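You operate a simulated robot arm through the tools that you are given. There is no shell and no other tool.

You run a simulated robot arm. Do the job below in one go: nothing can be reset, and whatever is moved stays where it is left.

TASK
Rub off the chalk stain under the measuring jug.
Fine: lift the jug aside on to the green mat; rub with the polishing pad and lay it back where it was; stand the jug back where it stood; no spill. Set down upright: measuring jug. What is to be rubbed or washed off counts as gone when no trace of it is left.

It is judged by the outcome, as a careful person would: the job done as asked, and still so three seconds after it is handed in. It fails if anything else is knocked over, pushed out of place, dropped, spilled or broken.

THE ROBOT
A 6-joint arm with a fingered hand, fixed in place. Base frame: the origin is at the foot of the arm, x ahead of it, y to its left, z up. Readings come in mm, degrees, newtons and seconds.
With the tool pointing down near the work surface it reaches from about 320 to 800 mm from the base axis. Its first joint turns from -115.0 to 115.0 degrees. Payload 4 kg.
The TCP is the grasp point between the finger pads, 26 mm short of the fingertips. In the tool frame z runs along the fingers and y along their closing line. The gripper opens to 164 mm. The gripper's body begins 73 mm behind the TCP. The gripper is a hand of 5 fingers: y runs from the thumb to the fingers, the wrist lies at [0, 0, -239] in the tool frame, and closing takes about 1.5 s.
Orientation is that of the tool frame in the base frame, as [roll, pitch, yaw] about the fixed x, y, z axes, in that order (R = Rz(yaw) Ry(pitch) Rx(roll)). With the fingers straight down and closing along the base's y, the tool's x points along the base's -x, its y along +y and its z along -z.

THE INTERFACE
- The arm moves only by the tool nudge_tool. Its argument "rows" is text: rows parted by semicolons, each of 6 numbers parted by spaces: the shift along the tool's x, y, z in m, then the turn, a rotation vector about the tool's x, y, z in degrees. In form: x y z ax ay az; .... A call has 1 to 20 rows; each row shifts and turns the commanded pose from where the row before left it, along the tool's axes as they then stand. "gripper" is the opening, from 0 (shut) to 1 (fully open), set as the call begins (left out, the last holds). Each row takes 0.2 s and may step no farther than 50 mm and 8.6 degrees from the row before; otherwise, or with a gripper value out of range, the whole call is refused. Where a pose cannot be reached the arm comes as near as it can. A force on the tool above 40 N (or 10 N above the force at the start of the call, whichever is more), or a blocked arm, ends the call early, and 0.2 s more pass. The fingers move at their own pace (about 45 mm/s each) and stop on an object; they squeeze with about 32 N. The grip force told is the motor's: it shows also when the fingers shut on nothing. Time passes only in rows, and 0.2 s behind the last, so rows that do not move let the fingers close. It gives the time, the measured TCP pose, the force on the tool (base axes), the opening and the grip force at its end, in the units of the frame above (readings bear some noise), with the torque about the TCP (base axes, N m) and any sound that the robot's microphone picked up.
- Cameras (640 x 400 px; columns grow to the right, rows downward): "scene" is fixed at [60.1, -506.1, 1473.6]; the picture's right is [0.95, -0.32, 0.00], its down [-0.14, -0.41, -0.90] and it looks along [0.29, 0.86, -0.43] (base axes); focal length 360 px, centre (320, 200). "wrist" rides on the gripper at [51, -70, -94] in the tool frame; the picture's right is [0.81, 0.59, 0.00], its down [-0.43, 0.60, -0.68] and it looks along [-0.40, 0.55, 0.74] (tool axes); focal length 270 px, centre (320, 200). There is no depth. A picture from a camera that has moved, and an enlarged one, comes with that camera's place and axes in the base frame and with its lens. The place of the scene camera against the robot may be out by one fixed shift of up to 18 mm in any direction.
- get_image(camera): a new picture of that camera. No time passes.
- lift_body(by): slides the trunk up (or, below 0, down) by that many mm; the arm rides with it, the base frame stays. It gives what a move gives, with no picture.
- set_fingers(finger1, finger2, finger3, finger4, thumb_bend): sets how far each is bent, from 0 (flat) to 100 (curled in); at 30 the hand is open as for a grip, at 70 the pads meet at the TCP. One left out holds its place. A second passes; each finger stops where it meets its share of the squeeze, and holds until it gets a number again. A gripper value or a shape takes the hand back. It gives what a move gives, with no picture; readings hold the bend of each and the force on the fingers (four entries, about 0 where the hand has none), thumb and palm.
- hand_shape(shape): the hand has 5 fingers and takes this shape, open, in about a second: jaw (thumb against the fingers, like two jaws); tri (thumb and two fingers); tip (a fingertip pinch); poke (one finger out to press); point (the index stretched); flat (the hand flat); cup (the hand cupped); fist (a fist). The gripper value then closes the fingers along that shape, each until it touches; the sizes above hold for jaw. It gives what a move gives, with no picture.
- inspect(camera, box): a new picture of the part [left, top, right, bottom] of that camera's present view, enlarged. No time passes.
- close_job(): hands the job in; it is judged then, once.

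Nothing tells you positions but the pictures and the camera data. Unless the task says otherwise, let go and move clear before handing in.

The tools are called as a command line: name --argument value ..., lists and objects as JSON in quotes. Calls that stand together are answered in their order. nudge_tool: Moves the arm, as the interface text tells. Its arguments: {"type":"object","properties":{"rows":{"type":"string"},"gripper":{"type":"number"}},"required":["rows"]} The other tools are called the same way: lift_body (by) slides the trunk up or down; hand_shape (shape) gives the hand a shape; set_fingers (finger1, finger2, finger3, finger4, thumb_bend) moves the fingers one by one; get_image (camera) takes a picture; inspect (camera, box) takes an enlarged picture of a part of a camera's view; close_job () hands the job in.

At the start:

```text
t: 0.0
tcp_pos: [292.8, 429.2, 1180.0]
tool_rot: [179.9, 0.0, -180.0]
contact_force: [-1.2, 0.2, -0.6]
ft_torque: [0.01, 0.01, 0.0]
width: 163.7
gripper_force: 0.0
shape: jaw
bend: [30.0, 30.0, 30.0, 30.0, 30.0]
finger forces: [0.0, 0.1, 0.1, 0.0, 0.0, 0.0]
trunk travel left (down, up): [-875.0, 115.0]
```

scene: 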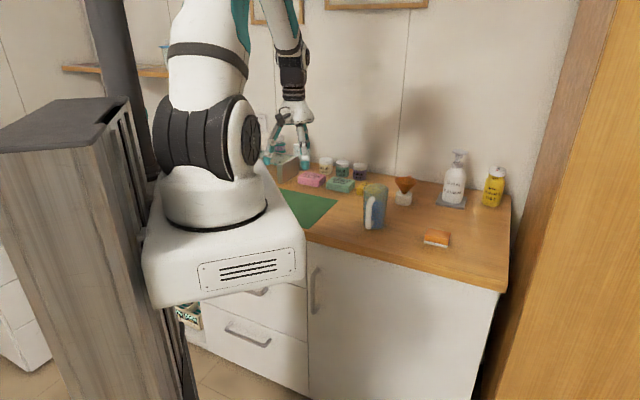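
wrist: 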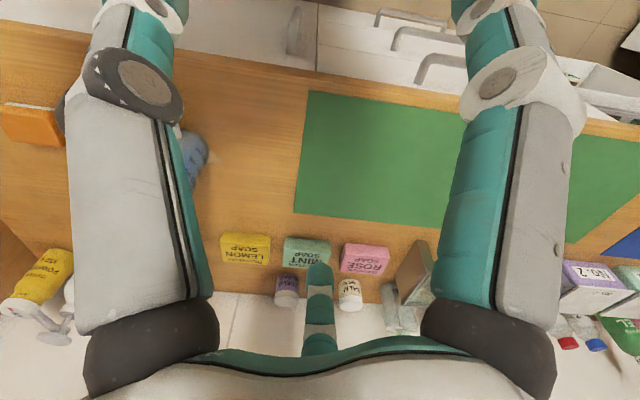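

I see a worktop with a jug (bluish, with handle), a green mat to its left, an orange pad at the right front, and soaps and bottles at the back. I'll look closer before moving.

inspect --camera "scene" --box '[340, 160, 480, 260]'

inspect --camera "scene" --box '[240, 120, 540, 300]'

get_image --camera "wrist"

```text
4.00 times, centred on (410, 210) of scene
camera zoom: at [60.1, -506.1, 1473.6], right [0.95, -0.32, 0.0], down [-0.14, -0.41, -0.9], along [0.29, 0.86, -0.43], focal length 1440 px, centre (-40, 160)
```

zoom: 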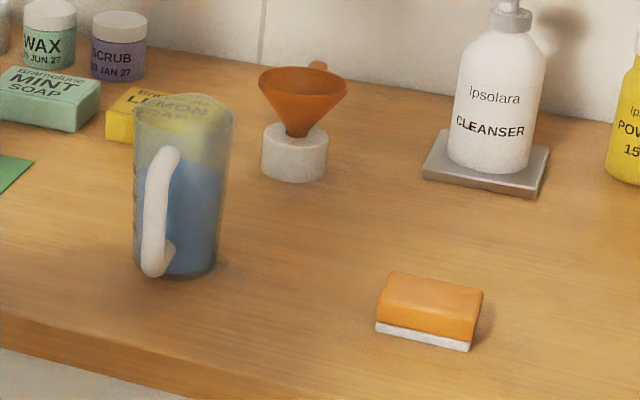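

```text
2.13 times, centred on (390, 210) of scene
camera zoom: at [60.1, -506.1, 1473.6], right [0.95, -0.32, 0.0], down [-0.14, -0.41, -0.9], along [0.29, 0.86, -0.43], focal length 768 px, centre (171, 179)
```

zoom: 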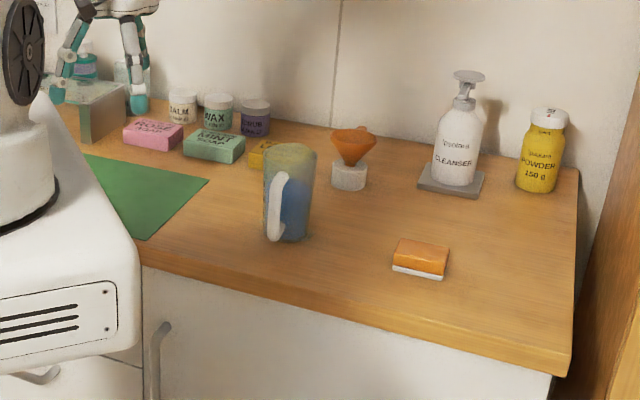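

```text
taken
camera wrist: at [240.6, 359.8, 1273.9], right [-0.81, 0.59, 0.0], down [0.43, 0.6, 0.68], along [0.4, 0.55, -0.74], focal length 270 px, centre (320, 200)
```

wrist: 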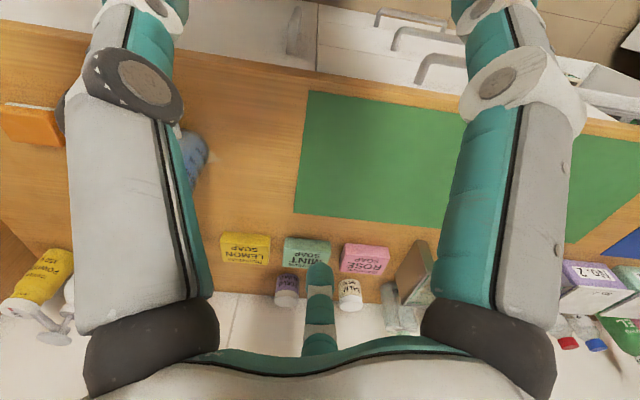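

The counter is at about z≈905 and turned about 45° to the base. The jug looks to be at roughly (545, 400), the pad near (672, 260), and the mat lies to the left. I'll look at the hand and the mat more closely next.

inspect --camera "scene" --box '[230, 60, 370, 160]'

inspect --camera "scene" --box '[345, 170, 415, 240]'

inspect --camera "scene" --box '[240, 140, 350, 240]'

inspect --camera "wrist" --box '[440, 60, 640, 300]'

```text
4.00 times, centred on (300, 110) of scene
camera zoom: at [60.1, -506.1, 1473.6], right [0.95, -0.32, 0.0], down [-0.14, -0.41, -0.9], along [0.29, 0.86, -0.43], focal length 1440 px, centre (400, 560)
```

zoom: 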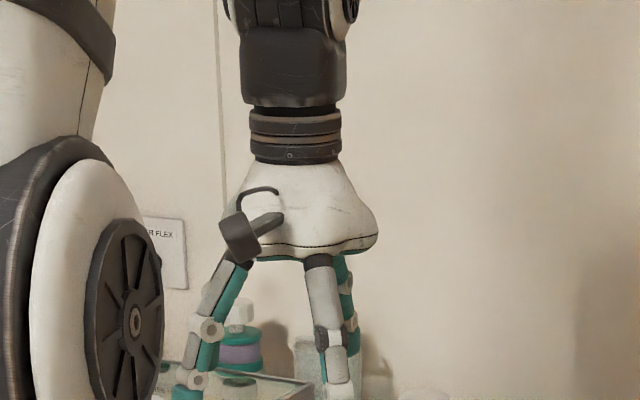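

```text
5.71 times, centred on (380, 205) of scene
camera zoom: at [60.1, -506.1, 1473.6], right [0.95, -0.32, 0.0], down [-0.14, -0.41, -0.9], along [0.29, 0.86, -0.43], focal length 2058 px, centre (-23, 171)
```

zoom: 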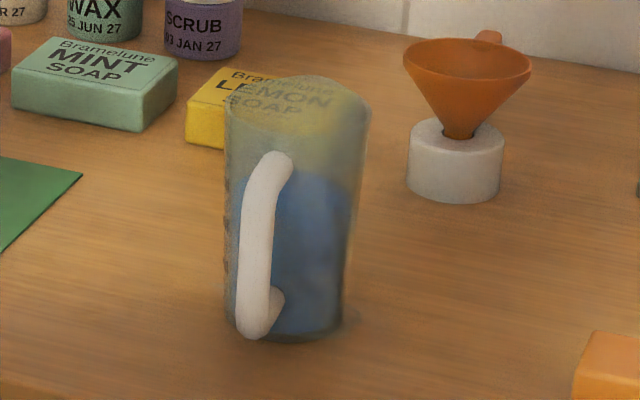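

```text
4.00 times, centred on (295, 190) of scene
camera zoom: at [60.1, -506.1, 1473.6], right [0.95, -0.32, 0.0], down [-0.14, -0.41, -0.9], along [0.29, 0.86, -0.43], focal length 1440 px, centre (420, 240)
```

zoom: 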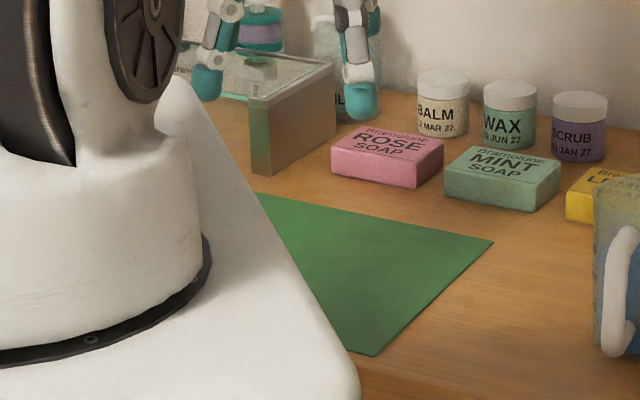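

```text
1.67 times, centred on (540, 180) of wrist
camera zoom: at [240.6, 359.8, 1273.9], right [-0.81, 0.59, 0.0], down [0.43, 0.6, 0.68], along [0.4, 0.55, -0.74], focal length 450 px, centre (-47, 233)
```

zoom: 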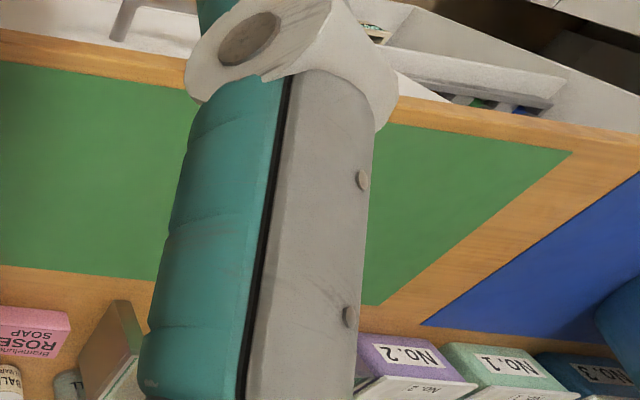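

The mat is long, with its near edge running from about (337,463) to (497,631). The hand's digits need clearing up, so I'll take wrist views that reach past the frame edges.

inspect --camera "wrist" --box '[0, 0, 640, 20]'

inspect --camera "wrist" --box '[0, 380, 640, 400]'

inspect --camera "wrist" --box '[0, 0, 20, 400]'

```text
1.00 times, centred on (320, 10) of wrist (not enlarged: the box is as wide or as high as the picture)
camera zoom: at [240.6, 359.8, 1273.9], right [-0.81, 0.59, 0.0], down [0.43, 0.6, 0.68], along [0.4, 0.55, -0.74], focal length 270 px, centre (320, 390)
```

zoom: 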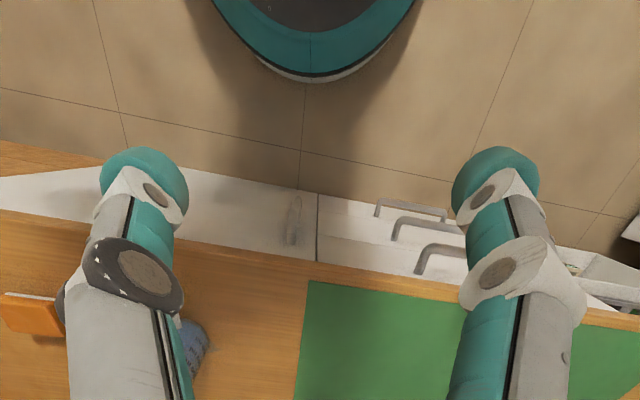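

```text
1.00 times, centred on (320, 390) of wrist (not enlarged: the box is as wide or as high as the picture)
camera zoom: at [240.6, 359.8, 1273.9], right [-0.81, 0.59, 0.0], down [0.43, 0.6, 0.68], along [0.4, 0.55, -0.74], focal length 270 px, centre (320, 10)
```

zoom: 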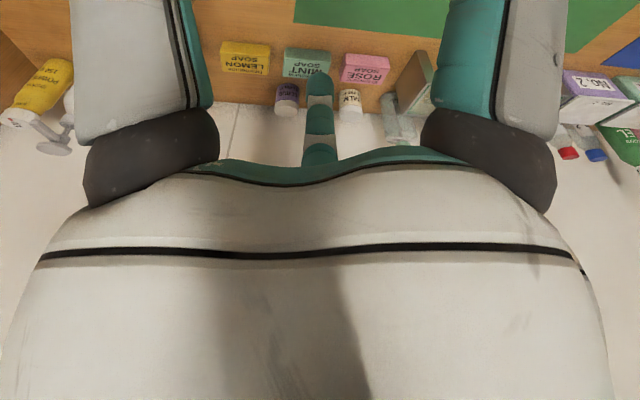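

```text
1.00 times, centred on (10, 200) of wrist (not enlarged: the box is as wide or as high as the picture)
camera zoom: at [240.6, 359.8, 1273.9], right [-0.81, 0.59, 0.0], down [0.43, 0.6, 0.68], along [0.4, 0.55, -0.74], focal length 270 px, centre (630, 200)
```

zoom: 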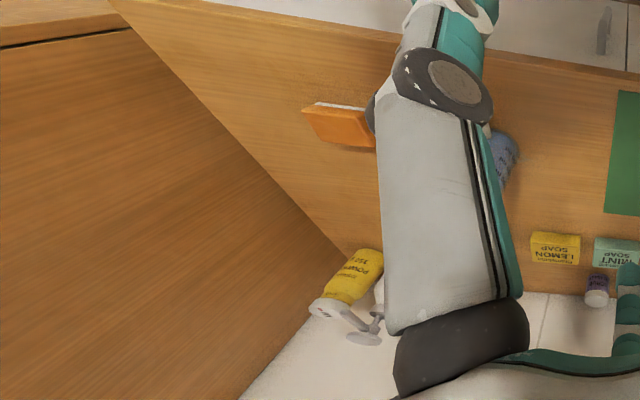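

The drawn hand shows three digits: one at tool (-2,-97), one at (96,-32) and one at (-51,71). To learn which is which, I'll bend only the thumb in free air and look.

set_fingers --thumb_bend 70

inspect --camera "wrist" --box '[0, 100, 640, 120]'

inspect --camera "scene" --box '[230, 80, 370, 180]'

```text
t: 1.0
tcp_pos: [292.3, 429.6, 1181.5]
tool_rot: [-180.0, -0.1, 180.0]
contact_force: [0.1, 0.5, 0.1]
ft_torque: [0.02, -0.07, 0.01]
width: 72.5
gripper_force: 0.1
shape: fingers
bend: [30.0, 30.0, 30.0, 30.0, 70.0]
finger forces: [0.1, 0.0, 0.0, 0.0, 0.0, 0.0]
trunk travel left (down, up): [-875.0, 115.0]
```

```text
1.00 times, centred on (320, 110) of wrist (not enlarged: the box is as wide or as high as the picture)
camera zoom: at [240.7, 359.8, 1273.9], right [-0.81, 0.59, 0.0], down [0.43, 0.6, 0.68], along [0.4, 0.55, -0.74], focal length 270 px, centre (320, 290)
```

zoom: 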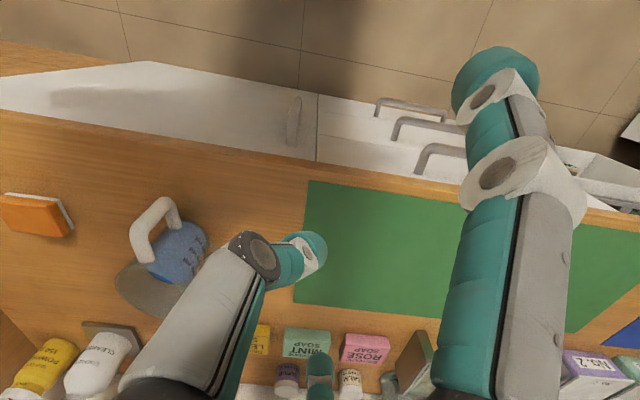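

```text
4.00 times, centred on (300, 130) of scene
camera zoom: at [60.1, -506.1, 1473.6], right [0.95, -0.32, 0.0], down [-0.14, -0.41, -0.9], along [0.29, 0.86, -0.43], focal length 1440 px, centre (400, 480)
```

zoom: 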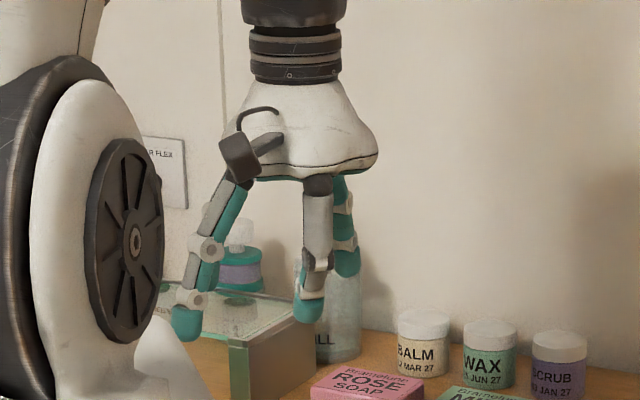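

The thumb is the digit on the -y side, and bending it uncovered the jug with its white handle. Next I'll bend finger1 and finger4 to see their layout.

set_fingers --finger1 80 --finger2 30 --finger3 30 --finger4 30 --thumb_bend 80

inspect --camera "wrist" --box '[0, 100, 640, 120]'

inspect --camera "scene" --box '[230, 80, 370, 180]'

set_fingers --finger1 30 --finger2 80 --finger3 80 --finger4 30 --thumb_bend 30

inspect --camera "wrist" --box '[0, 100, 640, 120]'

inspect --camera "scene" --box '[230, 80, 370, 180]'

```text
t: 2.0
tcp_pos: [292.1, 429.3, 1179.8]
tool_rot: [-180.0, 0.0, 180.0]
contact_force: [0.8, 0.0, 0.7]
ft_torque: [0.0, -0.04, -0.01]
width: 0.2
gripper_force: 0.1
shape: fingers
bend: [77.0, 30.0, 30.0, 30.0, 82.0]
finger forces: [0.0, 0.0, 0.1, 0.0, 0.0, 0.1]
trunk travel left (down, up): [-875.0, 115.0]
```

```text
1.00 times, centred on (320, 110) of wrist (not enlarged: the box is as wide or as high as the picture)
camera zoom: at [240.7, 359.8, 1273.9], right [-0.81, 0.59, 0.0], down [0.43, 0.6, 0.68], along [0.4, 0.55, -0.74], focal length 270 px, centre (320, 290)
```

zoom: 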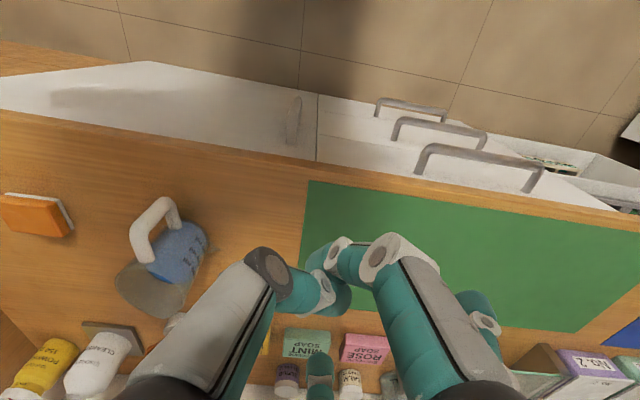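

```text
4.00 times, centred on (300, 130) of scene
camera zoom: at [60.1, -506.1, 1473.6], right [0.95, -0.32, 0.0], down [-0.14, -0.41, -0.9], along [0.29, 0.86, -0.43], focal length 1440 px, centre (400, 480)
```

zoom: 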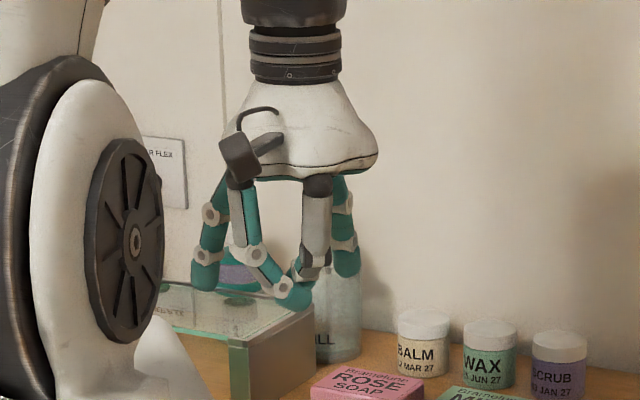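

```text
t: 3.0
tcp_pos: [292.4, 429.4, 1179.9]
tool_rot: [-180.0, 0.0, -180.0]
contact_force: [0.0, 0.5, 0.9]
ft_torque: [-0.03, 0.0, -0.04]
width: 90.3
gripper_force: 0.0
shape: fingers
bend: [30.0, 78.0, 78.0, 30.0, 30.0]
finger forces: [0.0, 0.1, 0.0, 0.0, 0.0, 0.1]
trunk travel left (down, up): [-875.0, 115.0]
```

```text
1.00 times, centred on (320, 110) of wrist (not enlarged: the box is as wide or as high as the picture)
camera zoom: at [240.6, 359.7, 1273.9], right [-0.81, 0.59, 0.0], down [0.43, 0.6, 0.68], along [0.4, 0.55, -0.74], focal length 270 px, centre (320, 290)
```

zoom: 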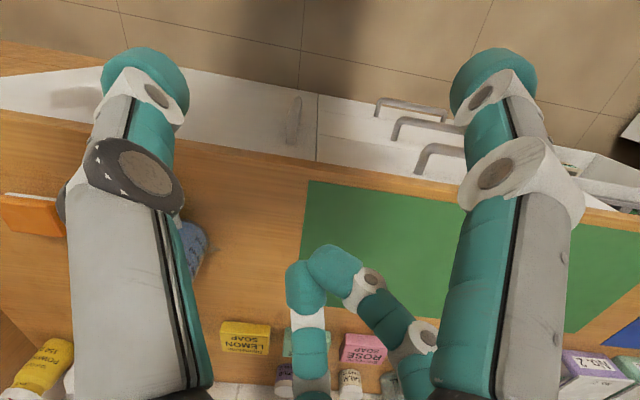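

```text
4.00 times, centred on (300, 130) of scene
camera zoom: at [60.1, -506.1, 1473.6], right [0.95, -0.32, 0.0], down [-0.14, -0.41, -0.9], along [0.29, 0.86, -0.43], focal length 1440 px, centre (400, 480)
```

zoom: 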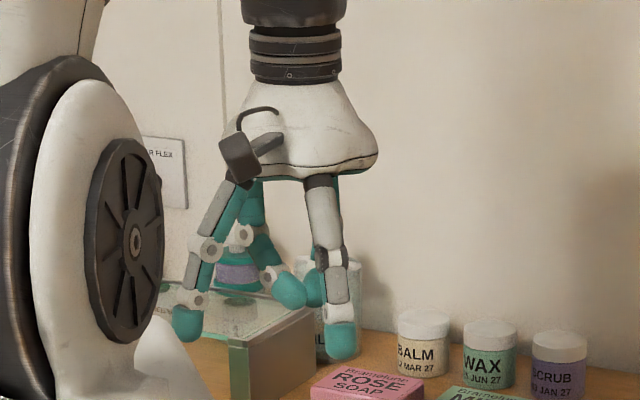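

The hand is radial, with five digits 72° apart: thumb at -90°, then f1 to f4 at -18°, 54°, 126° and 198° in the tool frame. I'll fold the digits in to clear the view and zoom in on the jug and pad for measuring.

set_fingers --finger1 80 --finger2 80 --finger3 80 --finger4 80 --thumb_bend 80

inspect --camera "wrist" --box '[90, 90, 250, 190]'

inspect --camera "wrist" --box '[0, 50, 160, 150]'

inspect --camera "scene" --box '[350, 175, 414, 215]'

inspect --camera "scene" --box '[405, 220, 469, 260]'

```text
t: 4.0
tcp_pos: [293.1, 429.1, 1179.9]
tool_rot: [179.9, 0.0, 180.0]
contact_force: [0.2, 0.5, -0.3]
ft_torque: [-0.01, -0.03, 0.06]
width: 0.4
gripper_force: 0.0
shape: fingers
bend: [67.0, 79.0, 80.0, 67.0, 68.0]
finger forces: [0.0, 0.0, 0.0, 0.0, 0.0, 0.0]
trunk travel left (down, up): [-875.0, 115.0]
```

```text
4.00 times, centred on (170, 140) of wrist
camera zoom: at [240.6, 359.8, 1273.9], right [-0.81, 0.59, 0.0], down [0.43, 0.6, 0.68], along [0.4, 0.55, -0.74], focal length 1081 px, centre (920, 440)
```

zoom: 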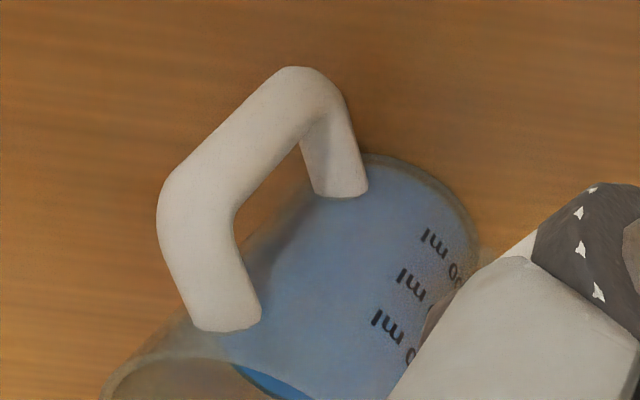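

```text
4.00 times, centred on (80, 100) of wrist
camera zoom: at [240.6, 359.8, 1273.9], right [-0.81, 0.59, 0.0], down [0.43, 0.6, 0.68], along [0.4, 0.55, -0.74], focal length 1081 px, centre (1280, 600)
```

zoom: 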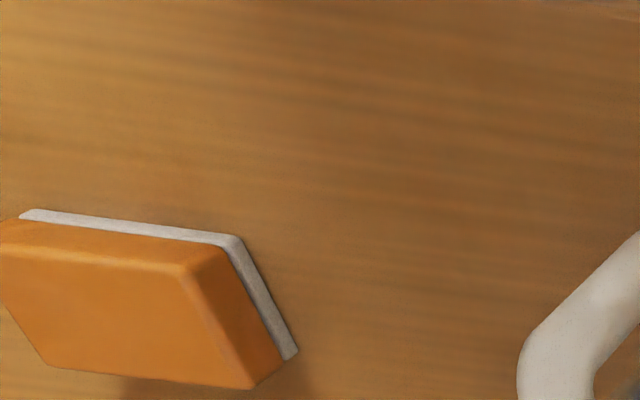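

```text
10.00 times, centred on (382, 195) of scene
camera zoom: at [60.1, -506.1, 1473.6], right [0.95, -0.32, 0.0], down [-0.14, -0.41, -0.9], along [0.29, 0.86, -0.43], focal length 3601 px, centre (-300, 250)
```

zoom: 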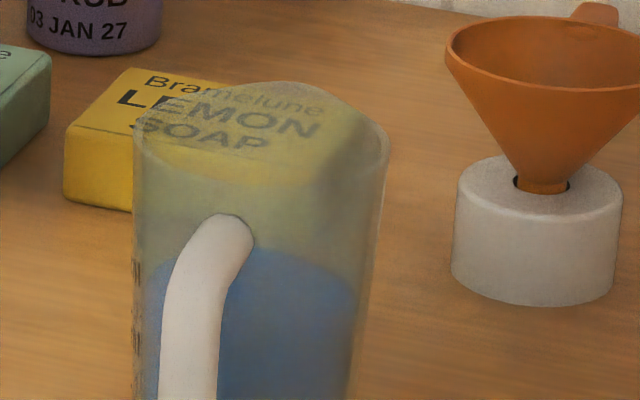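

```text
10.00 times, centred on (437, 240) of scene
camera zoom: at [60.1, -506.1, 1473.6], right [0.95, -0.32, 0.0], down [-0.14, -0.41, -0.9], along [0.29, 0.86, -0.43], focal length 3601 px, centre (-850, -200)
```

zoom: 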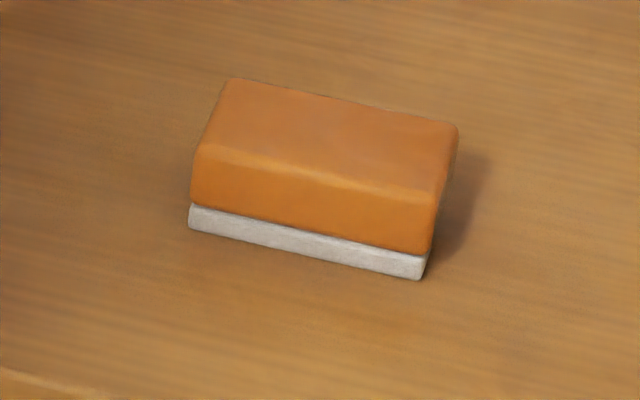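

The jug axis comes out near (543, 410), its rim about 128 mm above the worktop, with the handle pointing towards base angle ≈ -135°. That falls almost in the gap between thumb and f1. I'll open the hand and move so the wrist camera looks at the jug.

nudge_tool --rows "-0.008 -0.012 0 0 0 0; -0.016 -0.0244 0 0 0 0; -0.016 -0.0244 0 0 0 0; -0.016 -0.0244 0 0 0 0; -0.016 -0.0244 0 0 0 0; -0.016 -0.0244 0 0 0 0; -0.016 -0.0244 0 0 0 0; -0.016 -0.0244 0 0 0 0; -0.008 -0.012 0 0 0 0; 0 0 0 0 0 4.5; 0 0 0 0 0 4.5; 0 0 0 0 0 0" --gripper 1

get_image --camera "wrist"

inspect --camera "wrist" --box '[220, 120, 420, 245]'

```text
t: 6.6
tcp_pos: [419.5, 235.1, 1180.1]
tool_rot: [-179.9, -0.1, 171.0]
contact_force: [0.0, 0.1, -1.0]
ft_torque: [0.04, -0.01, -0.02]
width: 163.9
gripper_force: 0.0
shape: jaw
bend: [30.0, 30.0, 30.0, 30.0, 30.0]
finger forces: [0.0, 0.0, 0.0, 0.0, 0.0, 0.0]
trunk travel left (down, up): [-875.0, 115.0]
```

```text
taken
camera wrist: at [357.6, 174.4, 1273.5], right [-0.71, 0.71, 0.0], down [0.52, 0.52, 0.68], along [0.48, 0.48, -0.74], focal length 270 px, centre (320, 200)
```

wrist: 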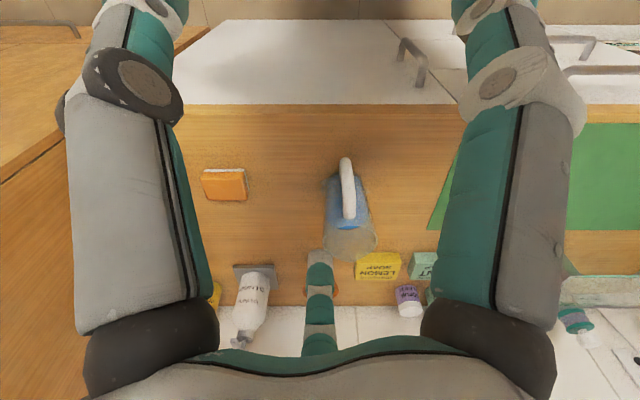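

```text
3.20 times, centred on (320, 182) of wrist
camera zoom: at [357.6, 174.4, 1273.5], right [-0.71, 0.71, 0.0], down [0.52, 0.52, 0.68], along [0.48, 0.48, -0.74], focal length 865 px, centre (320, 256)
```

zoom: 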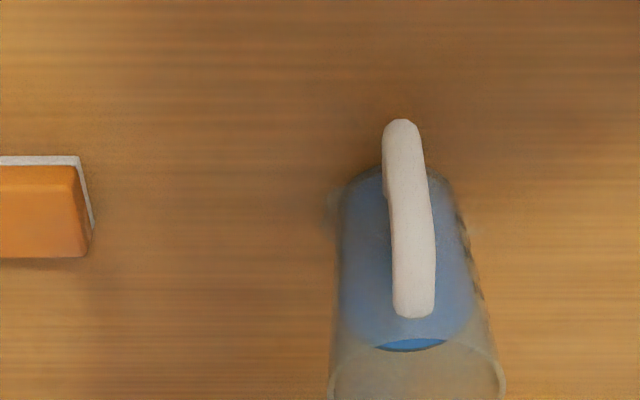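

From this view, aligned with the worktop, the jug axis computes to about (540, 418), with the handle straight towards the front in the thumb–f1 gap. I'll move above it, still high, and re-measure.

nudge_tool --rows "-0.006 0.0125 0 0 0 0; -0.0113 0.0249 0 0 0 0; -0.0113 0.0249 0 0 0 0; -0.0113 0.0249 0 0 0 0; -0.0113 0.0249 0 0 0 0; -0.0113 0.0249 0 0 0 0; -0.0113 0.0249 0 0 0 0; -0.0113 0.0249 0 0 0 0; -0.0054 0.0122 0 0 0 0; 0 0 0 0 0 0"

inspect --camera "wrist" --box '[220, 0, 420, 125]'

inspect --camera "wrist" --box '[0, 0, 640, 200]'

inspect --camera "scene" --box '[320, 100, 480, 240]'

```text
t: 8.8
tcp_pos: [542.9, 416.2, 1179.9]
tool_rot: [179.9, 0.0, 171.0]
contact_force: [0.4, 0.1, 0.4]
ft_torque: [-0.03, 0.0, 0.01]
width: 163.8
gripper_force: 0.0
shape: jaw
bend: [30.0, 30.0, 30.0, 30.0, 30.0]
finger forces: [0.0, 0.0, 0.0, 0.0, 0.0, 0.1]
trunk travel left (down, up): [-875.0, 115.0]
```

```text
3.20 times, centred on (320, 62) of wrist
camera zoom: at [480.3, 355.6, 1273.0], right [-0.71, 0.71, 0.0], down [0.52, 0.52, 0.68], along [0.48, 0.48, -0.74], focal length 865 px, centre (320, 640)
```

zoom: 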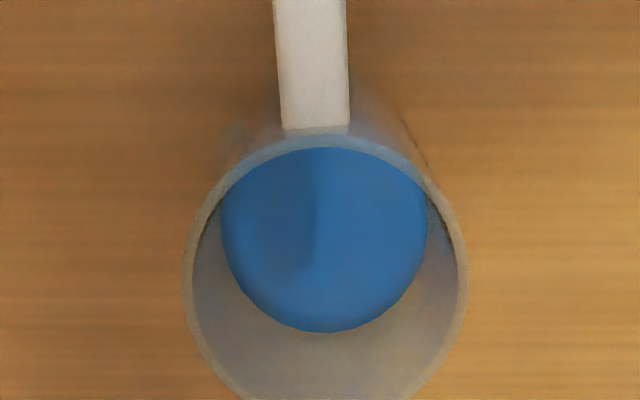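

```text
1.00 times, centred on (320, 100) of wrist (not enlarged: the box is as wide or as high as the picture)
camera zoom: at [480.3, 355.6, 1273.0], right [-0.71, 0.71, 0.0], down [0.52, 0.52, 0.68], along [0.48, 0.48, -0.74], focal length 270 px, centre (320, 300)
```

zoom: 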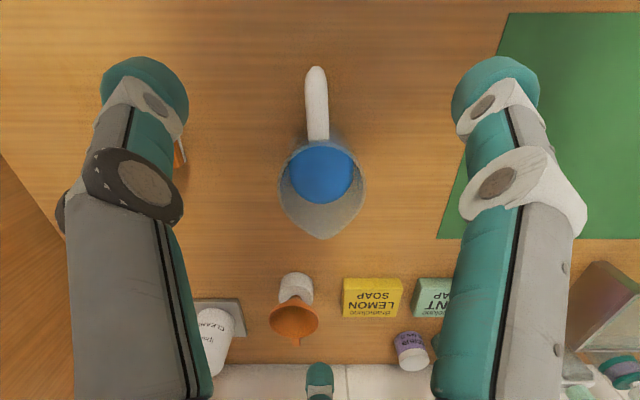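

```text
2.86 times, centred on (400, 170) of scene
camera zoom: at [60.1, -506.1, 1473.6], right [0.95, -0.32, 0.0], down [-0.14, -0.41, -0.9], along [0.29, 0.86, -0.43], focal length 1029 px, centre (91, 286)
```

zoom: 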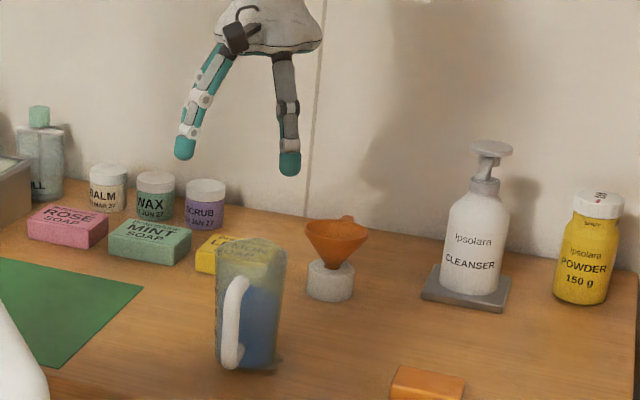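

The jug's open top, spout (to the back) and handle (to the front) are now clear. Its axis is about (539, 417), within 3 mm of the TCP. I'll make the small correction, come partway down and check the centring again.

nudge_tool --rows "0.0023 -0.0006 0.01 0 0 0; 0 0 0.02 0 0 0; 0 0 0.02 0 0 0; 0 0 0.015 0 0 0; 0 0 0 0 0 0; 0 0 0 0 0 0"

inspect --camera "wrist" --box '[220, 20, 420, 145]'

inspect --camera "wrist" --box '[0, 0, 640, 200]'

```text
t: 10.2
tcp_pos: [540.7, 416.4, 1112.5]
tool_rot: [-180.0, 0.0, 170.9]
contact_force: [-0.4, 0.0, 0.1]
ft_torque: [0.0, 0.02, 0.04]
width: 164.0
gripper_force: 0.1
shape: jaw
bend: [30.0, 30.0, 30.0, 30.0, 30.0]
finger forces: [0.0, 0.0, 0.1, 0.0, 0.0, 0.0]
trunk travel left (down, up): [-875.0, 115.0]
```

```text
3.20 times, centred on (320, 82) of wrist
camera zoom: at [478.7, 355.8, 1206.1], right [-0.71, 0.71, 0.0], down [0.52, 0.52, 0.68], along [0.48, 0.48, -0.74], focal length 865 px, centre (320, 576)
```

zoom: 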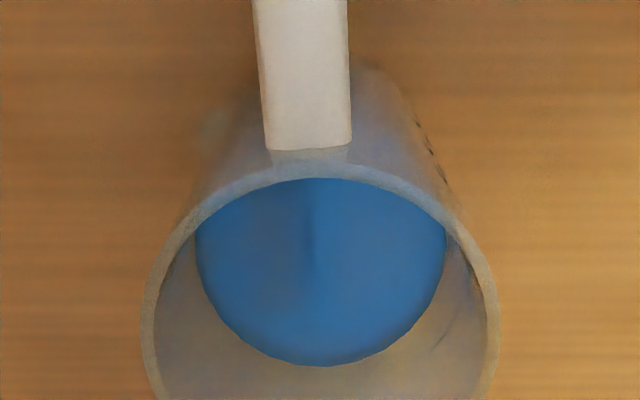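

```text
1.00 times, centred on (320, 100) of wrist (not enlarged: the box is as wide or as high as the picture)
camera zoom: at [478.7, 355.8, 1206.1], right [-0.71, 0.71, 0.0], down [0.52, 0.52, 0.68], along [0.48, 0.48, -0.74], focal length 270 px, centre (320, 300)
```

zoom: 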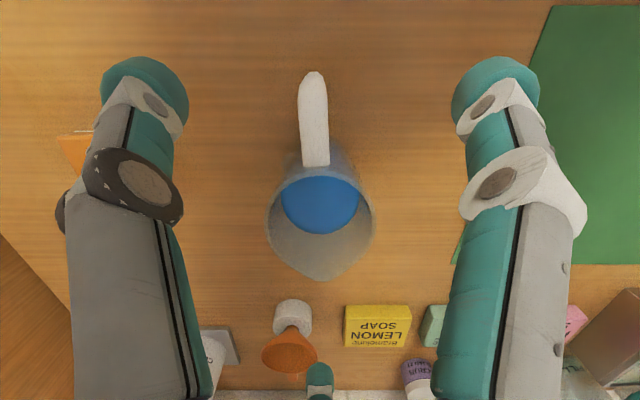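

Allowing for the perspective shift of the rim's widest points, the jug axis is about 5 mm further back, at (543.5, 421). I'll correct for that and lower the open hand around the jug to TCP z≈983.

nudge_tool --rows "-0.003 0.0041 0 0 0 0; 0 0 0.01 0 0 0; 0 0 0.02 0 0 0; 0 0 0.02 0 0 0; 0 0 0.02 0 0 0; 0 0 0.02 0 0 0; 0 0 0.02 0 0 0; 0 0 0.015 0 0 0; 0 0 0.004 0 0 0; 0 0 0 0 0 0; 0 0 0 0 0 0"

inspect --camera "wrist" --box '[0, 100, 640, 120]'

inspect --camera "scene" --box '[330, 140, 430, 240]'

```text
t: 12.6
tcp_pos: [542.7, 419.5, 986.4]
tool_rot: [-180.0, 0.1, 171.1]
contact_force: [1.3, 0.8, -0.7]
ft_torque: [0.0, -0.01, 0.02]
width: 163.9
gripper_force: 0.1
shape: jaw
bend: [30.0, 30.0, 30.0, 30.0, 30.0]
finger forces: [0.0, 0.0, 0.0, 0.0, 0.0, 0.0]
trunk travel left (down, up): [-875.0, 115.0]
```

```text
1.00 times, centred on (320, 110) of wrist (not enlarged: the box is as wide or as high as the picture)
camera zoom: at [480.6, 359.5, 1080.4], right [-0.71, 0.71, 0.0], down [0.52, 0.52, 0.68], along [0.48, 0.48, -0.74], focal length 270 px, centre (320, 290)
```

zoom: 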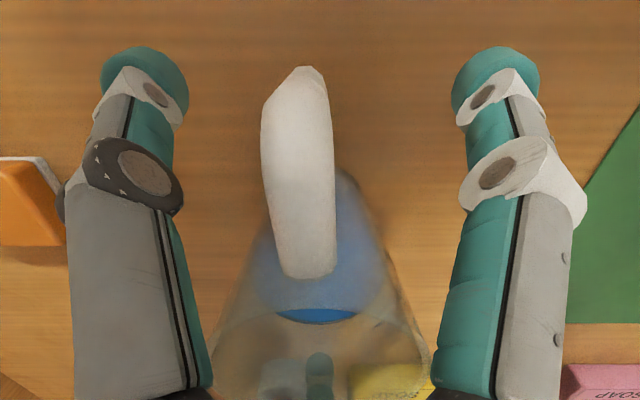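

```text
4.00 times, centred on (380, 190) of scene
camera zoom: at [60.1, -506.1, 1473.6], right [0.95, -0.32, 0.0], down [-0.14, -0.41, -0.9], along [0.29, 0.86, -0.43], focal length 1440 px, centre (80, 240)
```

zoom: 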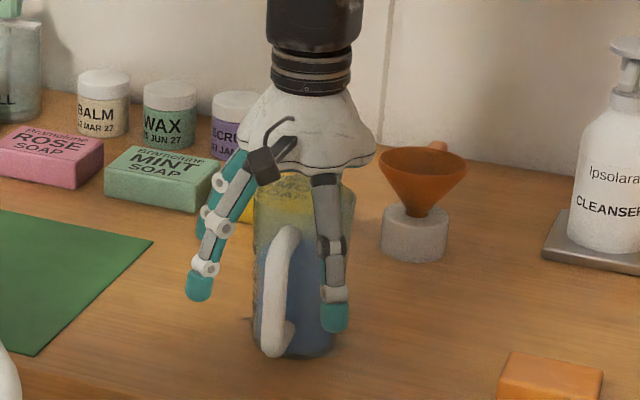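

The hand surrounds the jug with the handle in the gap and no contact. I'll close partway to check the centring before gripping.

nudge_tool --rows "0 0 0 0 0 0; 0 0 0 0 0 0; 0 0 0 0 0 0; 0 0 0 0 0 0; 0 0 0 0 0 0; 0 0 0 0 0 0" --gripper 0.52

inspect --camera "wrist" --box '[0, 150, 640, 170]'

inspect --camera "scene" --box '[340, 160, 420, 230]'

```text
t: 14.0
tcp_pos: [542.6, 419.4, 986.2]
tool_rot: [180.0, 0.0, 171.0]
contact_force: [-0.1, 0.6, -0.5]
ft_torque: [0.01, 0.02, -0.01]
width: 85.7
gripper_force: 0.0
shape: jaw
bend: [36.0, 36.0, 36.0, 36.0, 70.0]
finger forces: [0.0, 0.0, 0.0, 0.1, 0.0, 0.1]
trunk travel left (down, up): [-875.0, 115.0]
```

```text
1.00 times, centred on (320, 160) of wrist (not enlarged: the box is as wide or as high as the picture)
camera zoom: at [480.6, 359.5, 1080.4], right [-0.71, 0.71, 0.0], down [0.52, 0.52, 0.68], along [0.48, 0.48, -0.74], focal length 270 px, centre (320, 240)
```

zoom: 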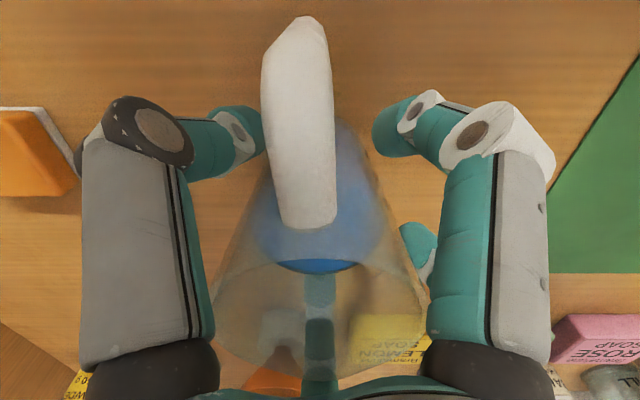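

```text
5.71 times, centred on (380, 195) of scene
camera zoom: at [60.1, -506.1, 1473.6], right [0.95, -0.32, 0.0], down [-0.14, -0.41, -0.9], along [0.29, 0.86, -0.43], focal length 2058 px, centre (-23, 229)
```

zoom: 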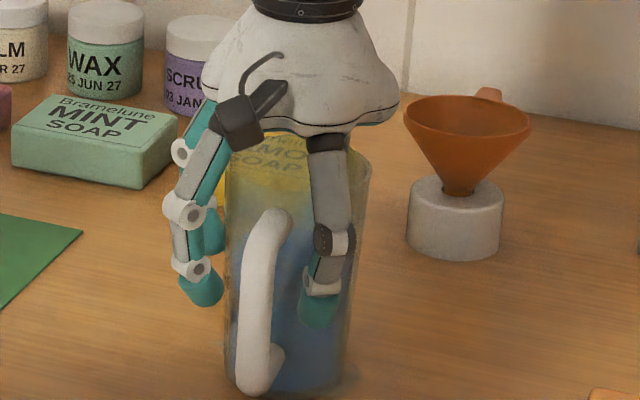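

Thumb and f1 are placed evenly about the handle and nothing touches yet. Now I'll close to grip.

nudge_tool --rows "0 0 0 0 0 0; 0 0 0 0 0 0; 0 0 0 0 0 0; 0 0 0 0 0 0; 0 0 0 0 0 0; 0 0 0 0 0 0; 0 0 0 0 0 0" --gripper 0.3

inspect --camera "wrist" --box '[0, 150, 640, 170]'

inspect --camera "scene" --box '[340, 160, 420, 230]'

```text
t: 15.6
tcp_pos: [543.1, 420.5, 987.0]
tool_rot: [180.0, 0.0, 171.0]
contact_force: [0.4, -0.4, 0.1]
ft_torque: [0.09, -0.04, 0.04]
width: 65.9
gripper_force: 31.9
shape: jaw
bend: [42.0, 42.0, 40.0, 41.0, 70.0]
finger forces: [27.4, 29.3, 28.0, 28.6, 29.1, 0.0]
trunk travel left (down, up): [-875.0, 115.0]
```

```text
1.00 times, centred on (320, 160) of wrist (not enlarged: the box is as wide or as high as the picture)
camera zoom: at [480.8, 359.6, 1080.2], right [-0.71, 0.71, 0.0], down [0.52, 0.52, 0.68], along [0.48, 0.48, -0.74], focal length 270 px, centre (320, 240)
```

zoom: 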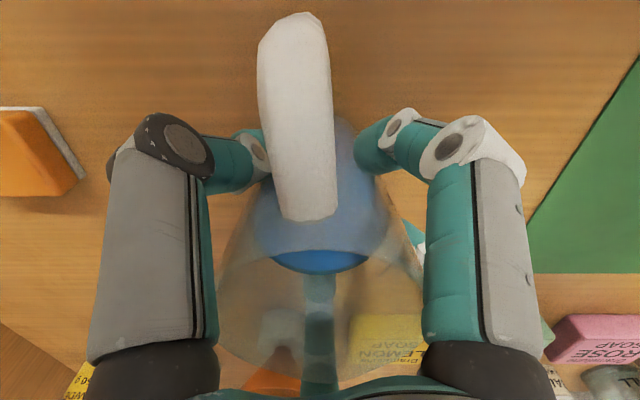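

```text
5.71 times, centred on (380, 195) of scene
camera zoom: at [60.1, -506.1, 1473.6], right [0.95, -0.32, 0.0], down [-0.14, -0.41, -0.9], along [0.29, 0.86, -0.43], focal length 2058 px, centre (-23, 229)
```

zoom: 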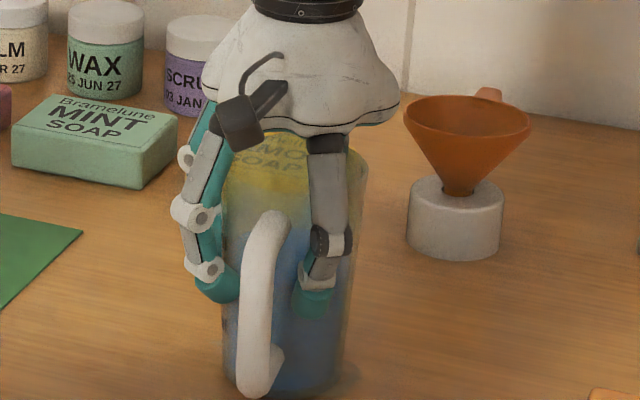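

All five digits report about 28 N on the jug. Before lifting I'll compare with the original view to see whether the jug shifted during the grip.

inspect --camera "scene" --box '[345, 170, 415, 240]'

inspect --camera "scene" --box '[355, 205, 405, 240]'

```text
5.71 times, centred on (380, 205) of scene
camera zoom: at [60.1, -506.1, 1473.6], right [0.95, -0.32, 0.0], down [-0.14, -0.41, -0.9], along [0.29, 0.86, -0.43], focal length 2058 px, centre (-23, 171)
```

zoom: 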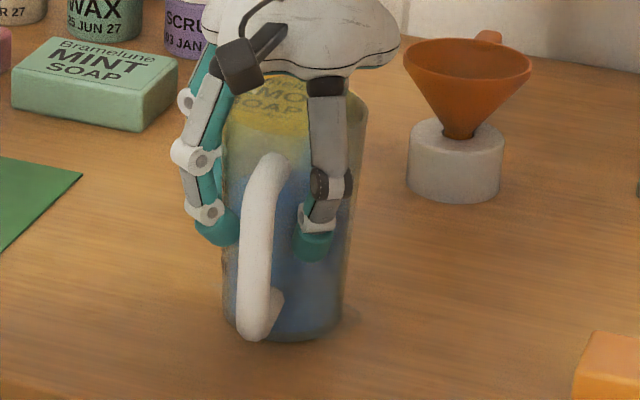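

```text
11.43 times, centred on (380, 222) of scene
camera zoom: at [60.1, -506.1, 1473.6], right [0.95, -0.32, 0.0], down [-0.14, -0.41, -0.9], along [0.29, 0.86, -0.43], focal length 4116 px, centre (-366, -57)
```

zoom: 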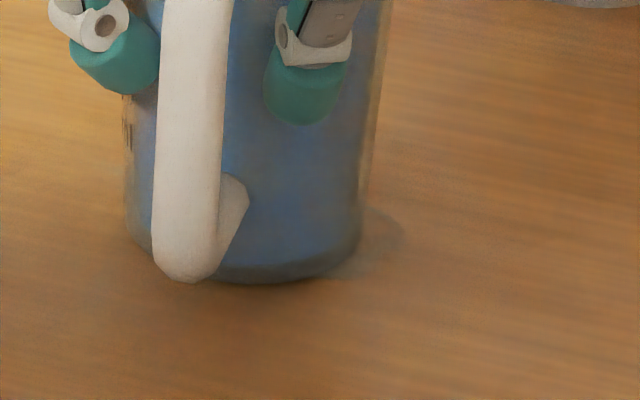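

The jug shifted only about 3 mm towards the front; I'll allow for that when it goes back. Now a slow straight lift.

nudge_tool --rows "0 0 -0.002 0 0 0; 0 0 -0.004 0 0 0; 0 0 -0.006 0 0 0; 0 0 -0.006 0 0 0; 0 0 -0.002 0 0 0; 0 0 0 0 0 0"

inspect --camera "scene" --box '[345, 160, 415, 240]'

```text
t: 17.0
tcp_pos: [541.1, 421.5, 1004.8]
tool_rot: [-180.0, 0.1, 171.0]
contact_force: [0.0, 0.1, -3.7]
ft_torque: [0.07, -0.05, -0.03]
width: 65.8
gripper_force: 32.8
shape: jaw
bend: [42.0, 42.0, 40.0, 41.0, 70.0]
finger forces: [27.5, 29.3, 27.9, 28.6, 29.0, 0.0]
trunk travel left (down, up): [-875.0, 115.0]
```

```text
5.00 times, centred on (380, 200) of scene
camera zoom: at [60.1, -506.1, 1473.6], right [0.95, -0.32, 0.0], down [-0.14, -0.41, -0.9], along [0.29, 0.86, -0.43], focal length 1801 px, centre (20, 200)
```

zoom: 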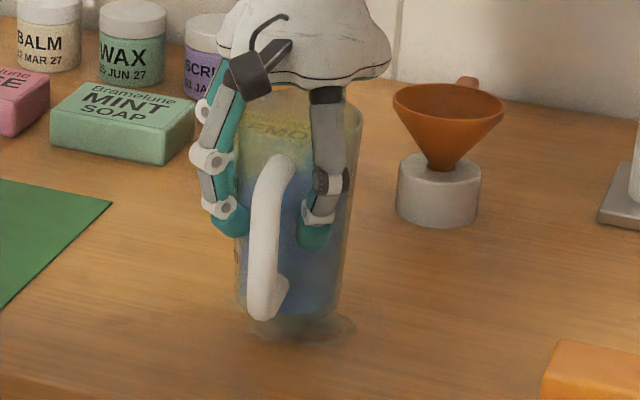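

The jug is held upright with about 3.7 N of weight. I'll lift another 50 mm and look at the stain area.

nudge_tool --rows "0 0 -0.003 0 0 0; 0 0 -0.006 0 0 0; 0 0 -0.010 0 0 0; 0 0 -0.012 0 0 0; 0 0 -0.010 0 0 0; 0 0 -0.006 0 0 0; 0 0 -0.003 0 0 0; 0 0 0 0 0 0"

inspect --camera "scene" --box '[345, 160, 415, 240]'

inspect --camera "wrist" --box '[0, 100, 640, 120]'

```text
t: 18.8
tcp_pos: [541.9, 421.1, 1057.0]
tool_rot: [-180.0, 0.0, 170.9]
contact_force: [-0.7, -0.6, -3.3]
ft_torque: [0.07, -0.02, -0.03]
width: 66.1
gripper_force: 31.7
shape: jaw
bend: [42.0, 42.0, 40.0, 41.0, 70.0]
finger forces: [27.4, 29.3, 27.9, 28.6, 29.1, 0.0]
trunk travel left (down, up): [-875.0, 115.0]
```

```text
5.00 times, centred on (380, 200) of scene
camera zoom: at [60.1, -506.1, 1473.6], right [0.95, -0.32, 0.0], down [-0.14, -0.41, -0.9], along [0.29, 0.86, -0.43], focal length 1801 px, centre (20, 200)
```

zoom: 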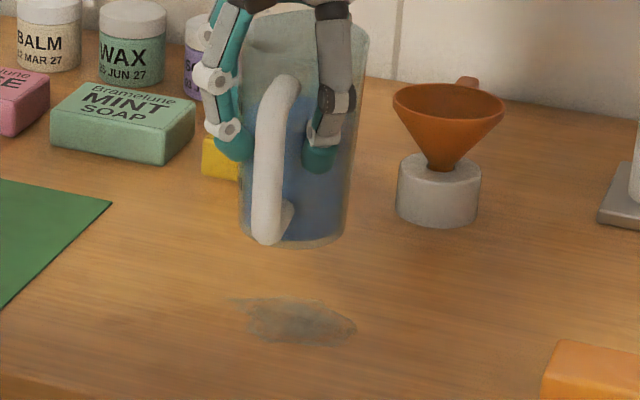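

```text
1.00 times, centred on (320, 110) of wrist (not enlarged: the box is as wide or as high as the picture)
camera zoom: at [480.1, 360.8, 1151.2], right [-0.71, 0.71, 0.0], down [0.52, 0.52, 0.68], along [0.48, 0.48, -0.74], focal length 270 px, centre (320, 290)
```

zoom: 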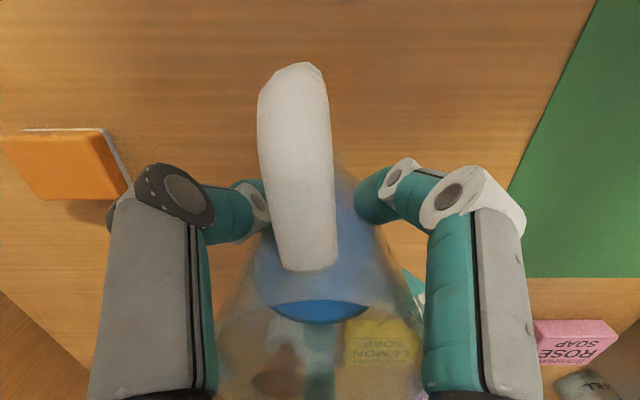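

The grey chalk smudge shows under the jug's place, and the jug is held level. I'll carry it across to the green mat with gentle speed ramps.

nudge_tool --rows "0.00404 0.00294 0 0 0 0; 0.00809 0.00588 0 0 0 0; 0.01213 0.00882 0 0 0 0; 0.01618 0.01176 0 0 0 0; 0.01618 0.01176 0 0 0 0; 0.01618 0.01176 0 0 0 0; 0.01618 0.01176 0 0 0 0; 0.01618 0.01176 0 0 0 0; 0.01618 0.01176 0 0 0 0; 0.01618 0.01176 0 0 0 0; 0.01618 0.01176 0 0 0 0; 0.01618 0.01176 0 0 0 0; 0.01618 0.01176 0 0 0 0; 0.01213 0.00882 0 0 0 0; 0.00809 0.00588 0 0 0 0; 0.00404 0.00294 0 0 0 0; 0 0 0 0 0 0; 0 0 0 0 0 0"

get_image --camera "scene"

inspect --camera "wrist" --box '[0, 100, 640, 120]'

inspect --camera "scene" --box '[345, 200, 415, 250]'

```text
t: 22.6
tcp_pos: [359.0, 605.7, 1055.9]
tool_rot: [-179.9, 0.0, 171.0]
contact_force: [-0.4, 0.6, -3.8]
ft_torque: [0.08, -0.06, -0.01]
width: 65.8
gripper_force: 31.7
shape: jaw
bend: [42.0, 42.0, 40.0, 41.0, 70.0]
finger forces: [27.3, 29.5, 27.9, 28.7, 29.0, 0.1]
trunk travel left (down, up): [-875.0, 115.0]
```

```text
taken
```

scene: 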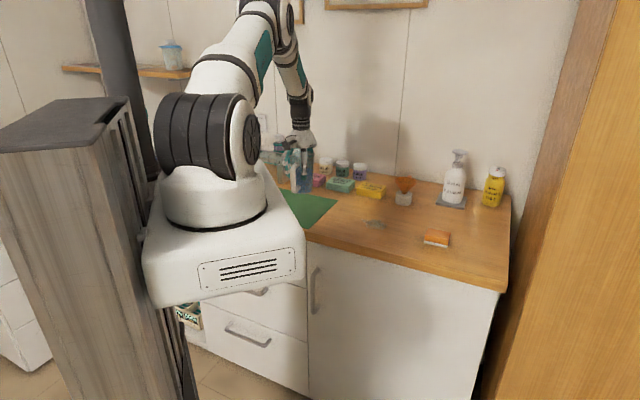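

```text
1.00 times, centred on (320, 110) of wrist (not enlarged: the box is as wide or as high as the picture)
camera zoom: at [296.6, 544.4, 1150.8], right [-0.71, 0.71, 0.0], down [0.52, 0.52, 0.68], along [0.48, 0.48, -0.74], focal length 270 px, centre (320, 290)
```

zoom: 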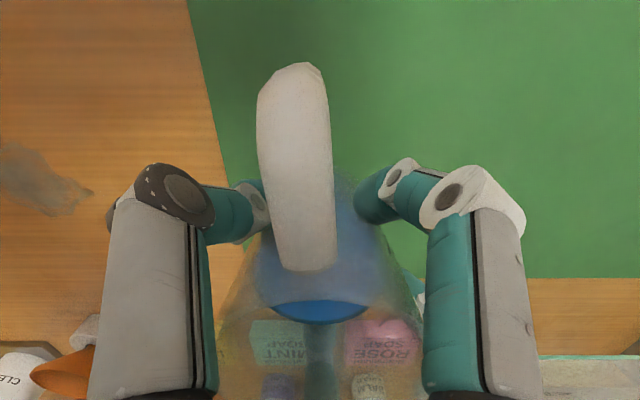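

```text
8.00 times, centred on (380, 225) of scene
camera zoom: at [60.1, -506.1, 1473.6], right [0.95, -0.32, 0.0], down [-0.14, -0.41, -0.9], along [0.29, 0.86, -0.43], focal length 2881 px, centre (-160, 0)
```

zoom: 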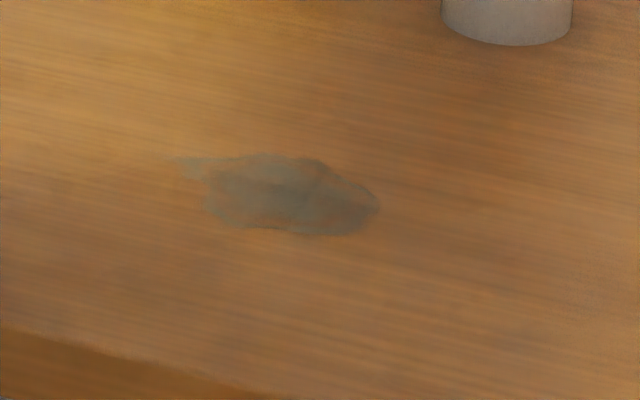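

The jug now hangs over the mat, about 80 mm inside its near edge, clear of everything. I'll lower it gently, slowing near the surface.

nudge_tool --rows "0 0 0.004 0 0 0; 0 0 0.008 0 0 0; 0 0 0.012 0 0 0; 0 0 0.012 0 0 0; 0 0 0.010 0 0 0; 0 0 0.007 0 0 0; 0 0 0.004 0 0 0; 0 0 0.002 0 0 0; 0 0 0.002 0 0 0; 0 0 0.002 0 0 0; 0 0 0 0 0 0"

```text
t: 25.0
tcp_pos: [358.2, 604.4, 993.3]
tool_rot: [180.0, 0.0, 171.0]
contact_force: [0.2, 0.2, -3.4]
ft_torque: [0.08, -0.04, -0.03]
width: 65.7
gripper_force: 32.5
shape: jaw
bend: [42.0, 42.0, 40.0, 41.0, 70.0]
finger forces: [27.4, 29.4, 27.9, 28.6, 29.0, 0.0]
trunk travel left (down, up): [-875.0, 115.0]
```

nudge_tool --rows "0 0 0.001 0 0 0; 0 0 0.001 0 0 0; 0 0 0.001 0 0 0; 0 0 0 0 0 0"

inspect --camera "scene" --box '[270, 130, 350, 220]'

```text
t: 26.0
tcp_pos: [359.3, 603.7, 989.2]
tool_rot: [179.9, -0.1, 171.0]
contact_force: [0.3, 0.4, -3.8]
ft_torque: [0.06, -0.06, 0.0]
width: 65.8
gripper_force: 31.7
shape: jaw
bend: [42.0, 42.0, 40.0, 41.0, 70.0]
finger forces: [27.4, 29.4, 27.9, 28.7, 29.1, 0.0]
trunk travel left (down, up): [-875.0, 115.0]
```

```text
4.44 times, centred on (310, 175) of scene
camera zoom: at [60.1, -506.1, 1473.6], right [0.95, -0.32, 0.0], down [-0.14, -0.41, -0.9], along [0.29, 0.86, -0.43], focal length 1601 px, centre (364, 311)
```

zoom: 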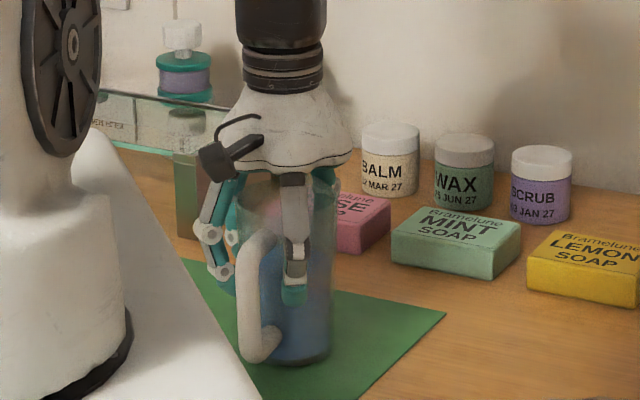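

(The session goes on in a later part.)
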